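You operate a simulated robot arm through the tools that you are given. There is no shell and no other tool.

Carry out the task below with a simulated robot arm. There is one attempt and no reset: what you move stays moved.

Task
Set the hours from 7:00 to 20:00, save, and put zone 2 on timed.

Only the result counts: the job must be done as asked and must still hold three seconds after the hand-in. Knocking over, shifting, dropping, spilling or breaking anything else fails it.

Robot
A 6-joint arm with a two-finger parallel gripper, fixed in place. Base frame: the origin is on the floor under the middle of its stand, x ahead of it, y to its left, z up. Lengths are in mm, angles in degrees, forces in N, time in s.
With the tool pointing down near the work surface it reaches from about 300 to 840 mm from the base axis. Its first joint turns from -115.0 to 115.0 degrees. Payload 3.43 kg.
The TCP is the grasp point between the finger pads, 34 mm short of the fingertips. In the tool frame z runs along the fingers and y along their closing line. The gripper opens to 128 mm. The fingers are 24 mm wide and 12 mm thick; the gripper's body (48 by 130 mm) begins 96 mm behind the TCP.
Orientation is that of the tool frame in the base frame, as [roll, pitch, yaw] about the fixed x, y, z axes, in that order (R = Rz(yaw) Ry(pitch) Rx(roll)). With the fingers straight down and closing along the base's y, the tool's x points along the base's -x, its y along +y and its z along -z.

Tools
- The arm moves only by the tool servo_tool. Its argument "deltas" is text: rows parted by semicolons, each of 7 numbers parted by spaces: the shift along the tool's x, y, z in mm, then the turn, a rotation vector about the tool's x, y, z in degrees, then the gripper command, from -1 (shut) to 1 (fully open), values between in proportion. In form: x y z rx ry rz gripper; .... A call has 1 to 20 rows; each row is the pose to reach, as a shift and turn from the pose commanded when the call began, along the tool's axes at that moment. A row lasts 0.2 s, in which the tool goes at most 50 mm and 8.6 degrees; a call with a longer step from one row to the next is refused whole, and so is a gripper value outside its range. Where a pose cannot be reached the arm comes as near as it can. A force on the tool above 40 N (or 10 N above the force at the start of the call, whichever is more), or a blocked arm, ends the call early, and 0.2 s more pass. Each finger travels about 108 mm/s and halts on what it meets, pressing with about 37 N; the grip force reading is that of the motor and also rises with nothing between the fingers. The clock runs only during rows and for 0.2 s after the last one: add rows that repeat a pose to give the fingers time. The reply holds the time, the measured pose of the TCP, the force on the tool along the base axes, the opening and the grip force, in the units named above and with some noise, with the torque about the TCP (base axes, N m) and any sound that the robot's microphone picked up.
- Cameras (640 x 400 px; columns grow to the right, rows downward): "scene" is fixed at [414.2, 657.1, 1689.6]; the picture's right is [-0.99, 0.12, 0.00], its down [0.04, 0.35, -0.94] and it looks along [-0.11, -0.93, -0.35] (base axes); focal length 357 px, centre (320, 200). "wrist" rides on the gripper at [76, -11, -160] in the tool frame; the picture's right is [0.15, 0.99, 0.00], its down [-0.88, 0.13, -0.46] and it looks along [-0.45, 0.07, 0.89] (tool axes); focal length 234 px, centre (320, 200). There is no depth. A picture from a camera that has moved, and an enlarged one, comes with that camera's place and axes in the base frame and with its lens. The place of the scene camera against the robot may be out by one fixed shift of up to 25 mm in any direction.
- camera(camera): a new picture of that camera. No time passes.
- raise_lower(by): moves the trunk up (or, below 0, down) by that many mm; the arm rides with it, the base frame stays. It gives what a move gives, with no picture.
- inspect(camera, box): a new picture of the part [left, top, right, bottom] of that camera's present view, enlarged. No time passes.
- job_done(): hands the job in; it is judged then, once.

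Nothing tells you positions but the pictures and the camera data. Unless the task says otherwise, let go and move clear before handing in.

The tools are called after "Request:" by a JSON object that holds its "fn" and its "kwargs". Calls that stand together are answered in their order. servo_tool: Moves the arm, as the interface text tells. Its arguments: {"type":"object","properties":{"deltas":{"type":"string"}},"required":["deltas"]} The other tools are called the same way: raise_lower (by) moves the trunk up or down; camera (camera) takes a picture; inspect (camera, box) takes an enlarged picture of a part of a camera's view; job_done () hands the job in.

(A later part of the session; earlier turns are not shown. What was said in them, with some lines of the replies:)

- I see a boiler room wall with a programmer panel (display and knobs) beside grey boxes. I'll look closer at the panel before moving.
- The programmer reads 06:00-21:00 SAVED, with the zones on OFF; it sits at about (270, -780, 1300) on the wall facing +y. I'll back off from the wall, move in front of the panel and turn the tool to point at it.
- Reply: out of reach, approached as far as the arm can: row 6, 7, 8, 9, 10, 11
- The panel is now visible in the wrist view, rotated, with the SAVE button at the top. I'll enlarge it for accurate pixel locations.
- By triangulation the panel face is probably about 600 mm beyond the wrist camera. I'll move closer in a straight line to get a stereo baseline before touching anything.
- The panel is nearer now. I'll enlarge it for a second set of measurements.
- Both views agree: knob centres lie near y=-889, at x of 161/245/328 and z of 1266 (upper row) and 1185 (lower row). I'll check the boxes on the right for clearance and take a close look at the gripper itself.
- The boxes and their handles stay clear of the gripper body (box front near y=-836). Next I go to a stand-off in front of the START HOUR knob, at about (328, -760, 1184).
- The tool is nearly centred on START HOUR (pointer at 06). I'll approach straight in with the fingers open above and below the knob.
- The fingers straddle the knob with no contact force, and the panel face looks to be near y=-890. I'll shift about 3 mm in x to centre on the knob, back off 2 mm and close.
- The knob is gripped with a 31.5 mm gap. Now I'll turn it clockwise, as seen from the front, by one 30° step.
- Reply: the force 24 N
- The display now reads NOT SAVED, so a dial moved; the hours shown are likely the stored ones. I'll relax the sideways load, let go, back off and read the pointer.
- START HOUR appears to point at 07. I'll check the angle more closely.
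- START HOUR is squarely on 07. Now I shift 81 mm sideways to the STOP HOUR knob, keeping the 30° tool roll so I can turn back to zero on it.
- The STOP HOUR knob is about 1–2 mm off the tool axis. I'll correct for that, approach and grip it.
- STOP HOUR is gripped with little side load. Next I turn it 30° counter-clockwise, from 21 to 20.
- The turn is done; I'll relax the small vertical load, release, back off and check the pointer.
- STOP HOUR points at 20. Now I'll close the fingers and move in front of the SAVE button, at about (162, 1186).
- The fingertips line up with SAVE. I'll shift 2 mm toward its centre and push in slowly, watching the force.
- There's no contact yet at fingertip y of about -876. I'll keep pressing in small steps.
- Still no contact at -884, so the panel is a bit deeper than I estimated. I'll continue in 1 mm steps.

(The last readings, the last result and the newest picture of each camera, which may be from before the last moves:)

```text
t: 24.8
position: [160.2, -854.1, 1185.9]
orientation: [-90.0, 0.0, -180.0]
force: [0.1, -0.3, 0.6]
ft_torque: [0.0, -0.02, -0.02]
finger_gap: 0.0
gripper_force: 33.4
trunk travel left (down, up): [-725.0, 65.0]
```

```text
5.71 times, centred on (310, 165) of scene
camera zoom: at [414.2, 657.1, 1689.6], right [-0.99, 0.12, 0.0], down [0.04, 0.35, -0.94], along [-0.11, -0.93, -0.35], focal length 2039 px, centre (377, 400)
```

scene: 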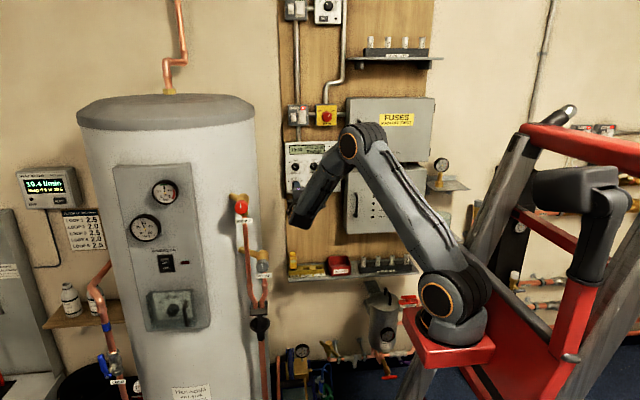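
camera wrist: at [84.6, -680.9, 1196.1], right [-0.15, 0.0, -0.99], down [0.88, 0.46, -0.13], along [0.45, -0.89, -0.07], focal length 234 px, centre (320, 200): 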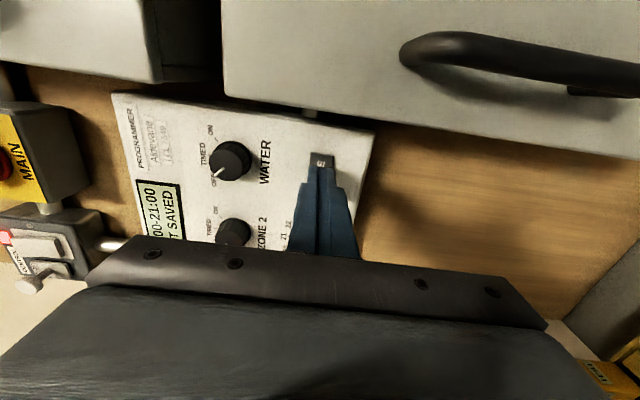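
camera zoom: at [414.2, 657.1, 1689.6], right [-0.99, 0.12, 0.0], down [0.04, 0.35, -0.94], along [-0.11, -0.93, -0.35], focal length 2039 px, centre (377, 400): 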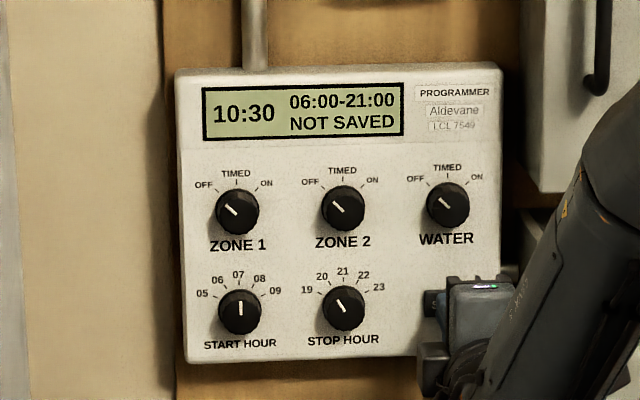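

Request:
{"fn": "servo_tool", "kwargs": {"deltas": "0 0 1 0 0 0 -1; 0 0 2 0 0 0 -1; 0 0 3 0 0 0 -1; 0 0 4 0 0 0 -1; 0 0 5 0 0 0 -1; 0 0 5 0 0 0 -1"}}

Request:
{"fn": "inspect", "kwargs": {"camera": "scene", "box": [270, 130, 350, 200]}}

Request:
{"fn": "inspect", "kwargs": {"camera": "wrist", "box": [270, 90, 390, 200]}}

```text
t: 26.2
position: [161.0, -858.9, 1184.9]
orientation: [-90.0, 0.0, -179.9]
force: [-0.6, 2.2, 0.8]
ft_torque: [-0.02, 0.0, 0.01]
finger_gap: 0.0
gripper_force: 33.0
trunk travel left (down, up): [-725.0, 65.0]
heard: click
```

```text
5.71 times, centred on (310, 165) of scene
camera zoom: at [414.2, 657.1, 1689.6], right [-0.99, 0.12, 0.0], down [0.04, 0.35, -0.94], along [-0.11, -0.93, -0.35], focal length 2039 px, centre (377, 400)
```

zoom: 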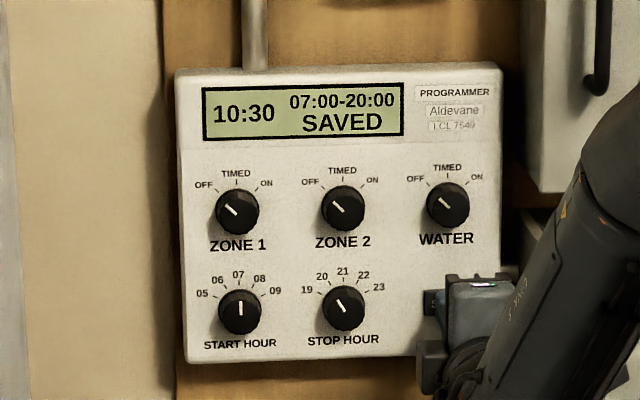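

```text
3.64 times, centred on (330, 145) of wrist
camera zoom: at [84.6, -698.8, 1196.4], right [-0.15, 0.0, -0.99], down [0.88, 0.46, -0.13], along [0.45, -0.89, -0.07], focal length 852 px, centre (284, 400)
```

zoom: 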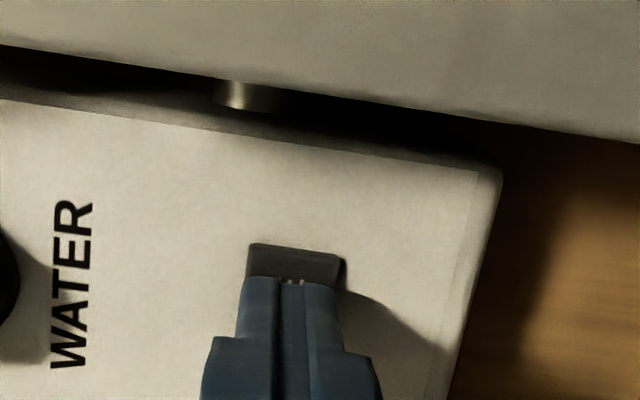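

A click, and the display reads 07:00-20:00 SAVED. I'll retreat and move in front of the ZONE 2 knob, at about (242, 1265).

Request:
{"fn": "servo_tool", "kwargs": {"deltas": "0 0 -30 0 0 0 -1; 0 0 -60 0 0 0 -1; 0 0 -88 0 0 0 -1; -27 -26 -88 0 0 0 -0.5; -54 -52 -88 0 0 0 0; -82.5 -79 -88 0 0 0 0; -82.5 -79 -88 0 0 0 0; -82.5 -79 -88 0 0 0 0"}}

Request:
{"fn": "inspect", "kwargs": {"camera": "wrist", "box": [285, 115, 355, 175]}}

Request:
{"fn": "camera", "kwargs": {"camera": "wrist"}}

Request:
{"fn": "inspect", "kwargs": {"camera": "scene", "box": [270, 130, 350, 200]}}

```text
t: 28.0
position: [240.7, -770.3, 1264.1]
orientation: [-89.9, 0.0, -179.9]
force: [-0.4, -0.1, -1.2]
ft_torque: [0.02, 0.01, -0.01]
finger_gap: 64.3
gripper_force: 0.1
trunk travel left (down, up): [-725.0, 65.0]
```

```text
6.67 times, centred on (320, 145) of wrist
camera zoom: at [165.3, -609.4, 1273.6], right [-0.15, 0.0, -0.99], down [0.88, 0.46, -0.13], along [0.45, -0.89, -0.07], focal length 1561 px, centre (320, 567)
```

zoom: 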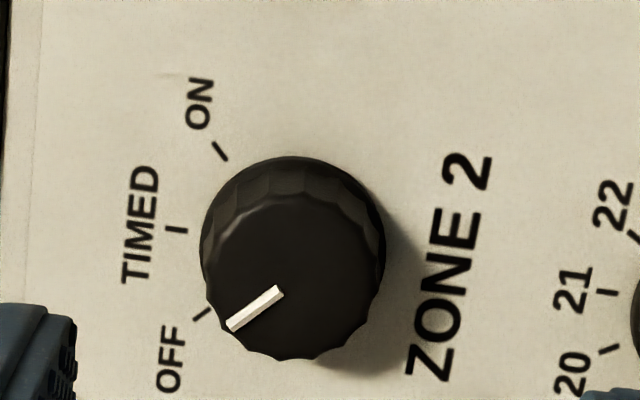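

```text
taken
camera wrist: at [165.3, -609.4, 1273.6], right [-0.15, 0.0, -0.99], down [0.88, 0.46, -0.13], along [0.45, -0.89, -0.07], focal length 234 px, centre (320, 200)
```

wrist: 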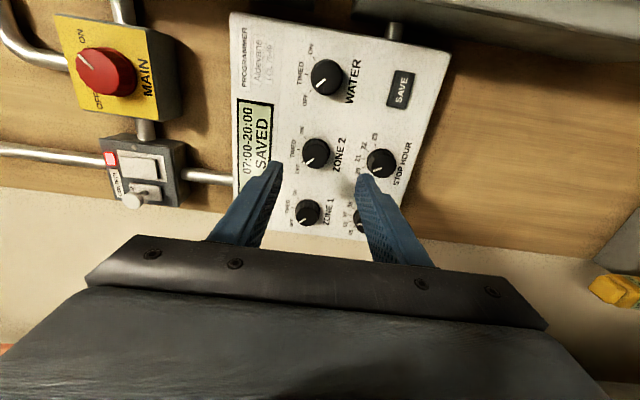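

```text
5.71 times, centred on (310, 165) of scene
camera zoom: at [414.2, 657.1, 1689.6], right [-0.99, 0.12, 0.0], down [0.04, 0.35, -0.94], along [-0.11, -0.93, -0.35], focal length 2039 px, centre (377, 400)
```

zoom: 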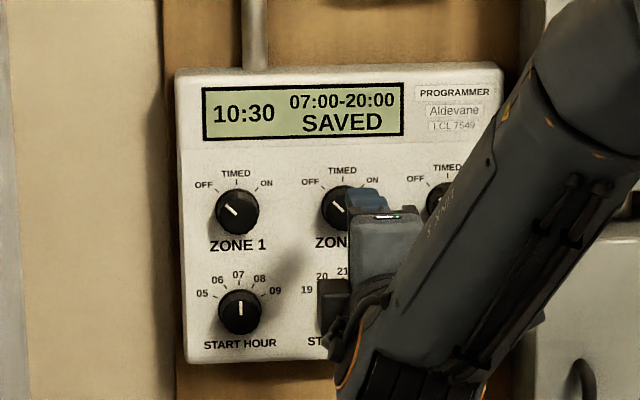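

ZONE 2 sits about 3.4 mm above the tool axis, and its OFF-to-TIMED angle is about 45°. I'll correct the height, approach and grip.

Request:
{"fn": "servo_tool", "kwargs": {"deltas": "0 -3.4 25 0 0 0 0; 0 -3.4 50 0 0 0 0; 0 -3.4 70 0 0 0 0; 0 -3.4 81 0 0 0 0; 0 -3.4 81 0 0 0 0; 0 -3.4 81 0 0 0 -0.3; 0 -3.4 81 0 0 0 -0.5; 0 -3.4 81 0 0 0 -0.6; 0 -3.4 81 0 0 0 -0.6"}}

Request:
{"fn": "inspect", "kwargs": {"camera": "wrist", "box": [220, 90, 400, 200]}}

```text
t: 30.0
position: [242.8, -851.0, 1267.2]
orientation: [-90.0, 0.0, 180.0]
force: [1.5, -2.2, 4.9]
ft_torque: [-0.17, 0.0, 0.05]
finger_gap: 31.4
gripper_force: 45.3
trunk travel left (down, up): [-725.0, 65.0]
```

```text
3.56 times, centred on (310, 145) of wrist
camera zoom: at [166.3, -691.3, 1277.9], right [-0.15, 0.0, -0.99], down [0.88, 0.45, -0.13], along [0.45, -0.89, -0.07], focal length 833 px, centre (356, 396)
```

zoom: 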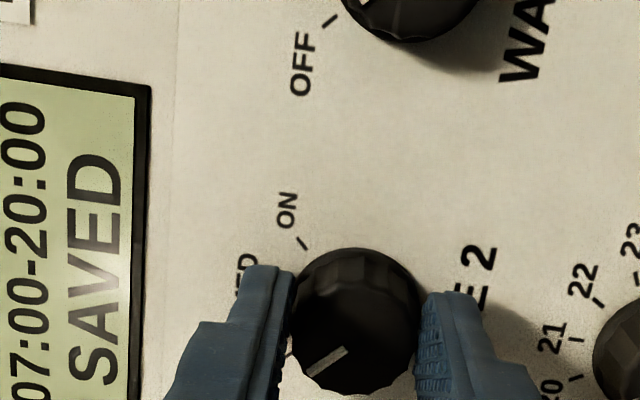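

ZONE 2 is gripped. I'll turn it 45° clockwise to TIMED.

Request:
{"fn": "servo_tool", "kwargs": {"deltas": "0 -0.7 0 0 0 7.5 -0.6; 0 -0.7 0 0 0 15 -0.6; 0 -0.7 0 0 0 22.5 -0.6; 0 -0.7 0 0 0 30 -0.6; 0 -0.7 0 0 0 37.5 -0.6; 0 -0.7 0 0 0 45 -0.6; 0 -0.7 0 0 0 45 -0.6"}}

Request:
{"fn": "inspect", "kwargs": {"camera": "wrist", "box": [220, 90, 400, 200]}}

Request:
{"fn": "inspect", "kwargs": {"camera": "scene", "box": [270, 130, 350, 200]}}

```text
t: 31.6
position: [243.2, -852.3, 1264.2]
orientation: [-90.5, 44.9, 179.8]
force: [-3.5, 15.6, -18.3]
ft_torque: [0.54, 0.07, 0.01]
finger_gap: 31.1
gripper_force: 45.4
trunk travel left (down, up): [-725.0, 65.0]
```

```text
3.56 times, centred on (310, 145) of wrist
camera zoom: at [181.4, -691.1, 1220.0], right [0.6, 0.0, -0.8], down [0.71, 0.45, 0.53], along [0.37, -0.89, 0.27], focal length 833 px, centre (356, 396)
```

zoom: 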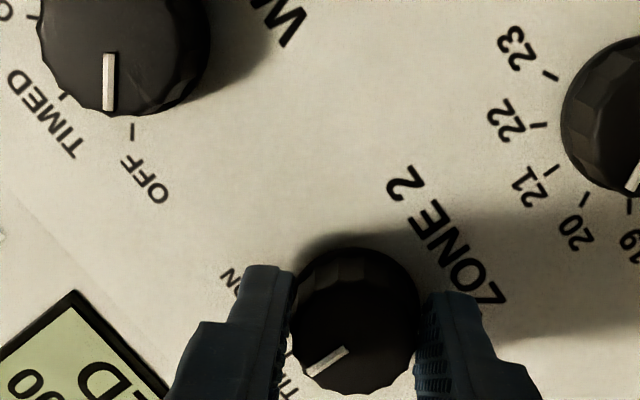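

```text
5.71 times, centred on (310, 165) of scene
camera zoom: at [414.2, 657.1, 1689.6], right [-0.99, 0.12, 0.0], down [0.04, 0.35, -0.94], along [-0.11, -0.93, -0.35], focal length 2039 px, centre (377, 400)
```

zoom: 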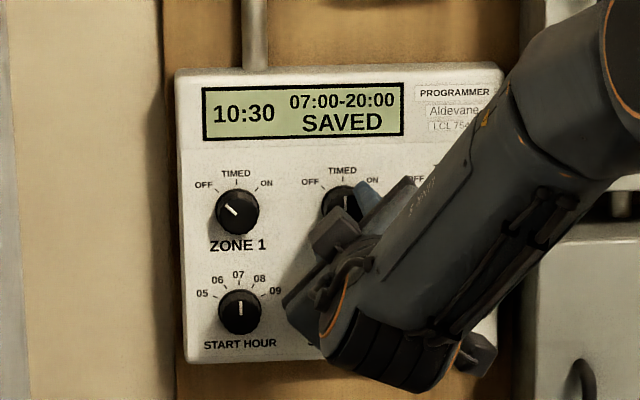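

The turn is complete and the pointer looks vertical. I'll relax the load, release, back straight off and verify.

Request:
{"fn": "servo_tool", "kwargs": {"deltas": "1.9 1.9 0 0 0 0 -0.6; 1.9 1.9 0 0 0 0 -0.5; 1.9 1.9 0 0 0 0 -0.3; 1.9 1.9 0 0 0 0 0; 1.9 1.9 0 0 0 0 0; 1.9 1.9 -40 0 0 0 0; 1.9 1.9 -80 0 0 0 0; 1.9 1.9 -120 0 0 0 0; 1.9 1.9 -120 0 0 0 0"}}

Request:
{"fn": "camera", "kwargs": {"camera": "wrist"}}

Request:
{"fn": "inspect", "kwargs": {"camera": "wrist", "box": [270, 90, 370, 170]}}

Request:
{"fn": "inspect", "kwargs": {"camera": "scene", "box": [270, 130, 350, 200]}}

```text
t: 33.6
position: [242.4, -733.0, 1265.5]
orientation: [-90.0, 45.1, 180.0]
force: [0.7, -0.6, 0.6]
ft_torque: [0.05, 0.0, 0.01]
finger_gap: 64.1
gripper_force: 0.1
trunk travel left (down, up): [-725.0, 65.0]
```

```text
taken
camera wrist: at [180.4, -572.0, 1220.4], right [0.6, 0.0, -0.8], down [0.72, 0.46, 0.53], along [0.36, -0.89, 0.27], focal length 234 px, centre (320, 200)
```

wrist: 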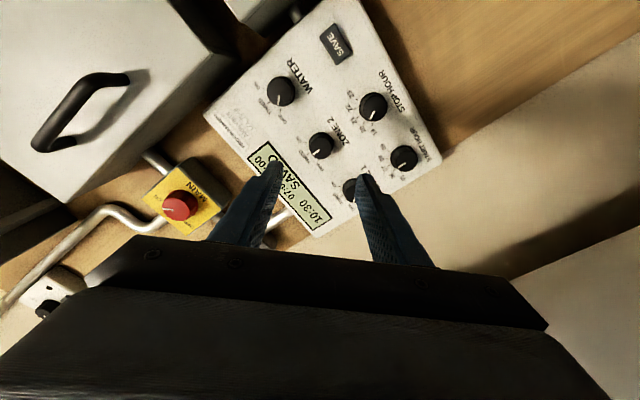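

```text
5.00 times, centred on (320, 130) of wrist
camera zoom: at [180.4, -572.0, 1220.4], right [0.6, 0.0, -0.8], down [0.72, 0.46, 0.53], along [0.36, -0.89, 0.27], focal length 1171 px, centre (320, 550)
```

zoom: 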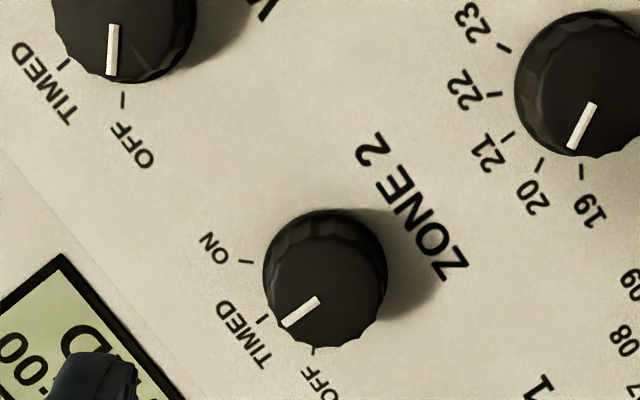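

```text
5.71 times, centred on (310, 165) of scene
camera zoom: at [414.2, 657.1, 1689.6], right [-0.99, 0.12, 0.0], down [0.04, 0.35, -0.94], along [-0.11, -0.93, -0.35], focal length 2039 px, centre (377, 400)
```

zoom: 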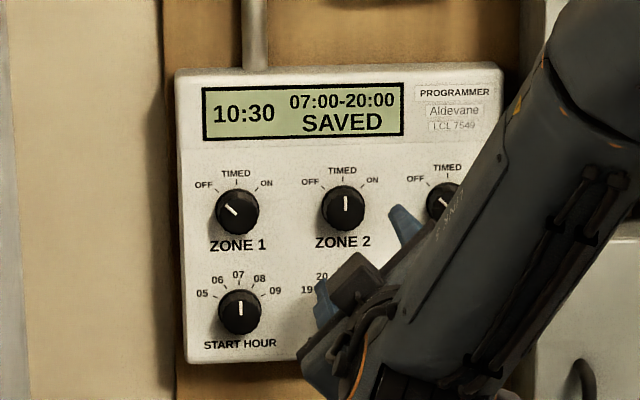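

ZONE 2 is upright on TIMED and the display still shows 07:00-20:00 SAVED. I'll move well clear for a final check of the whole scene.

Request:
{"fn": "servo_tool", "kwargs": {"deltas": "0 0 -40 0 0 -8 0; 0 0 -80 0 0 -16 0; 0 0 -120 0 0 -24 0; 0 0 -160 0 0 -32 0; 0 0 -200 0 0 -40 0; 0 0 -240 0 0 -45 0; 0 0 -240 0 0 -45 0"}}

Request:
{"fn": "camera", "kwargs": {"camera": "scene"}}

Request:
{"fn": "camera", "kwargs": {"camera": "wrist"}}

Request:
{"fn": "inspect", "kwargs": {"camera": "scene", "box": [270, 130, 350, 200]}}

Request:
{"fn": "inspect", "kwargs": {"camera": "wrist", "box": [260, 40, 430, 180]}}

```text
t: 35.2
position: [243.4, -493.1, 1266.8]
orientation: [-90.0, -0.1, 180.0]
force: [0.6, 0.8, -0.7]
ft_torque: [-0.04, -0.02, 0.02]
finger_gap: 64.3
gripper_force: 0.0
trunk travel left (down, up): [-725.0, 65.0]
```

```text
taken
```

scene: 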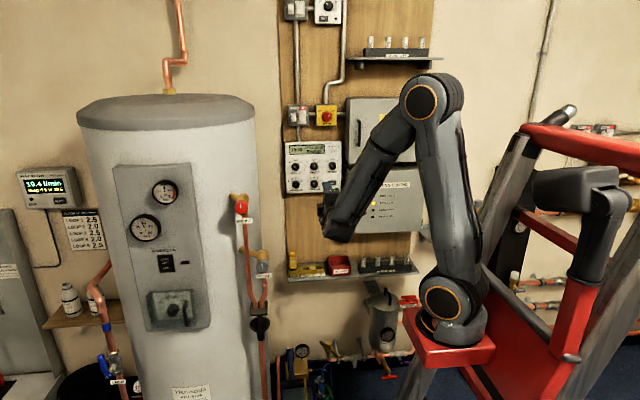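

```text
taken
camera wrist: at [167.5, -331.4, 1277.6], right [-0.15, 0.0, -0.99], down [0.88, 0.45, -0.13], along [0.45, -0.89, -0.07], focal length 234 px, centre (320, 200)
```

wrist: 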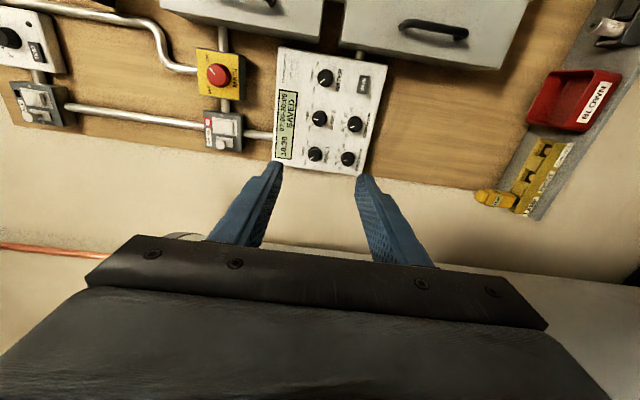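

```text
5.71 times, centred on (310, 165) of scene
camera zoom: at [414.2, 657.1, 1689.6], right [-0.99, 0.12, 0.0], down [0.04, 0.35, -0.94], along [-0.11, -0.93, -0.35], focal length 2039 px, centre (377, 400)
```

zoom: 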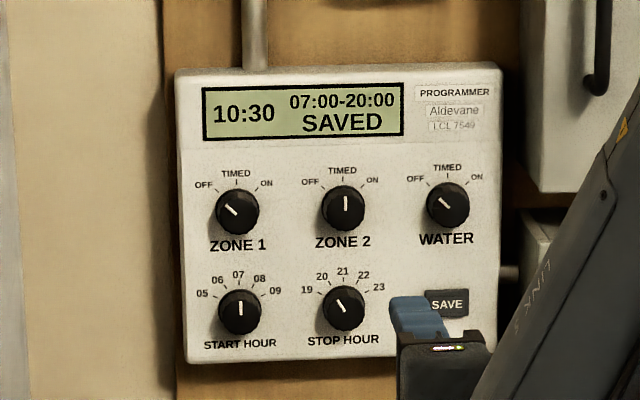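

```text
2.86 times, centred on (345, 110) of wrist
camera zoom: at [167.5, -331.4, 1277.6], right [-0.15, 0.0, -0.99], down [0.88, 0.45, -0.13], along [0.45, -0.89, -0.07], focal length 669 px, centre (249, 457)
```

zoom: 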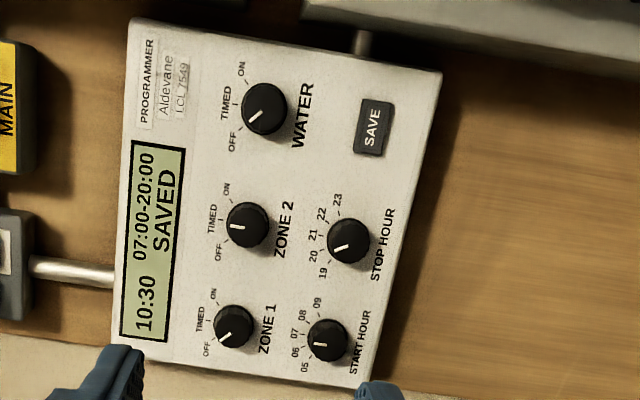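

The panel shows 07:00-20:00 SAVED with ZONE 2 on TIMED, and ZONE 1 and WATER untouched. I'll check which wiring-centre lamp has lit before handing in.

Request:
{"fn": "inspect", "kwargs": {"camera": "scene", "box": [350, 170, 425, 235]}}

```text
6.15 times, centred on (388, 202) of scene
camera zoom: at [414.2, 657.1, 1689.6], right [-0.99, 0.12, 0.0], down [0.04, 0.35, -0.94], along [-0.11, -0.93, -0.35], focal length 2195 px, centre (-95, 185)
```

zoom: 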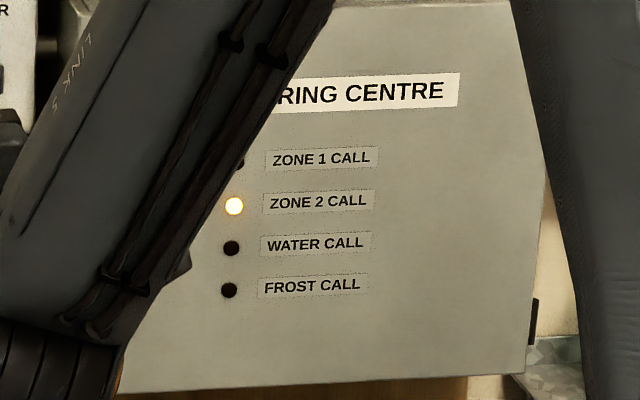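

The ZONE 2 CALL lamp is lit, the hours are saved as 07:00-20:00, and the arm is clear of the panel. I'm handing the job in.

Request:
{"fn": "job_done", "kwargs": {}}

```text
The job is handed in.
```

The programmer now reads 07:00-20:00 SAVED, and zone 2 is on TIMED. In the last pictures the ZONE 2 CALL lamp on the wiring centre was lit. ZONE 1 and WATER were still on OFF, and I saw nothing else moved.

The arm had let go and was clear of the panel when I handed the job in. The hand-in was accepted, but no result has come back.
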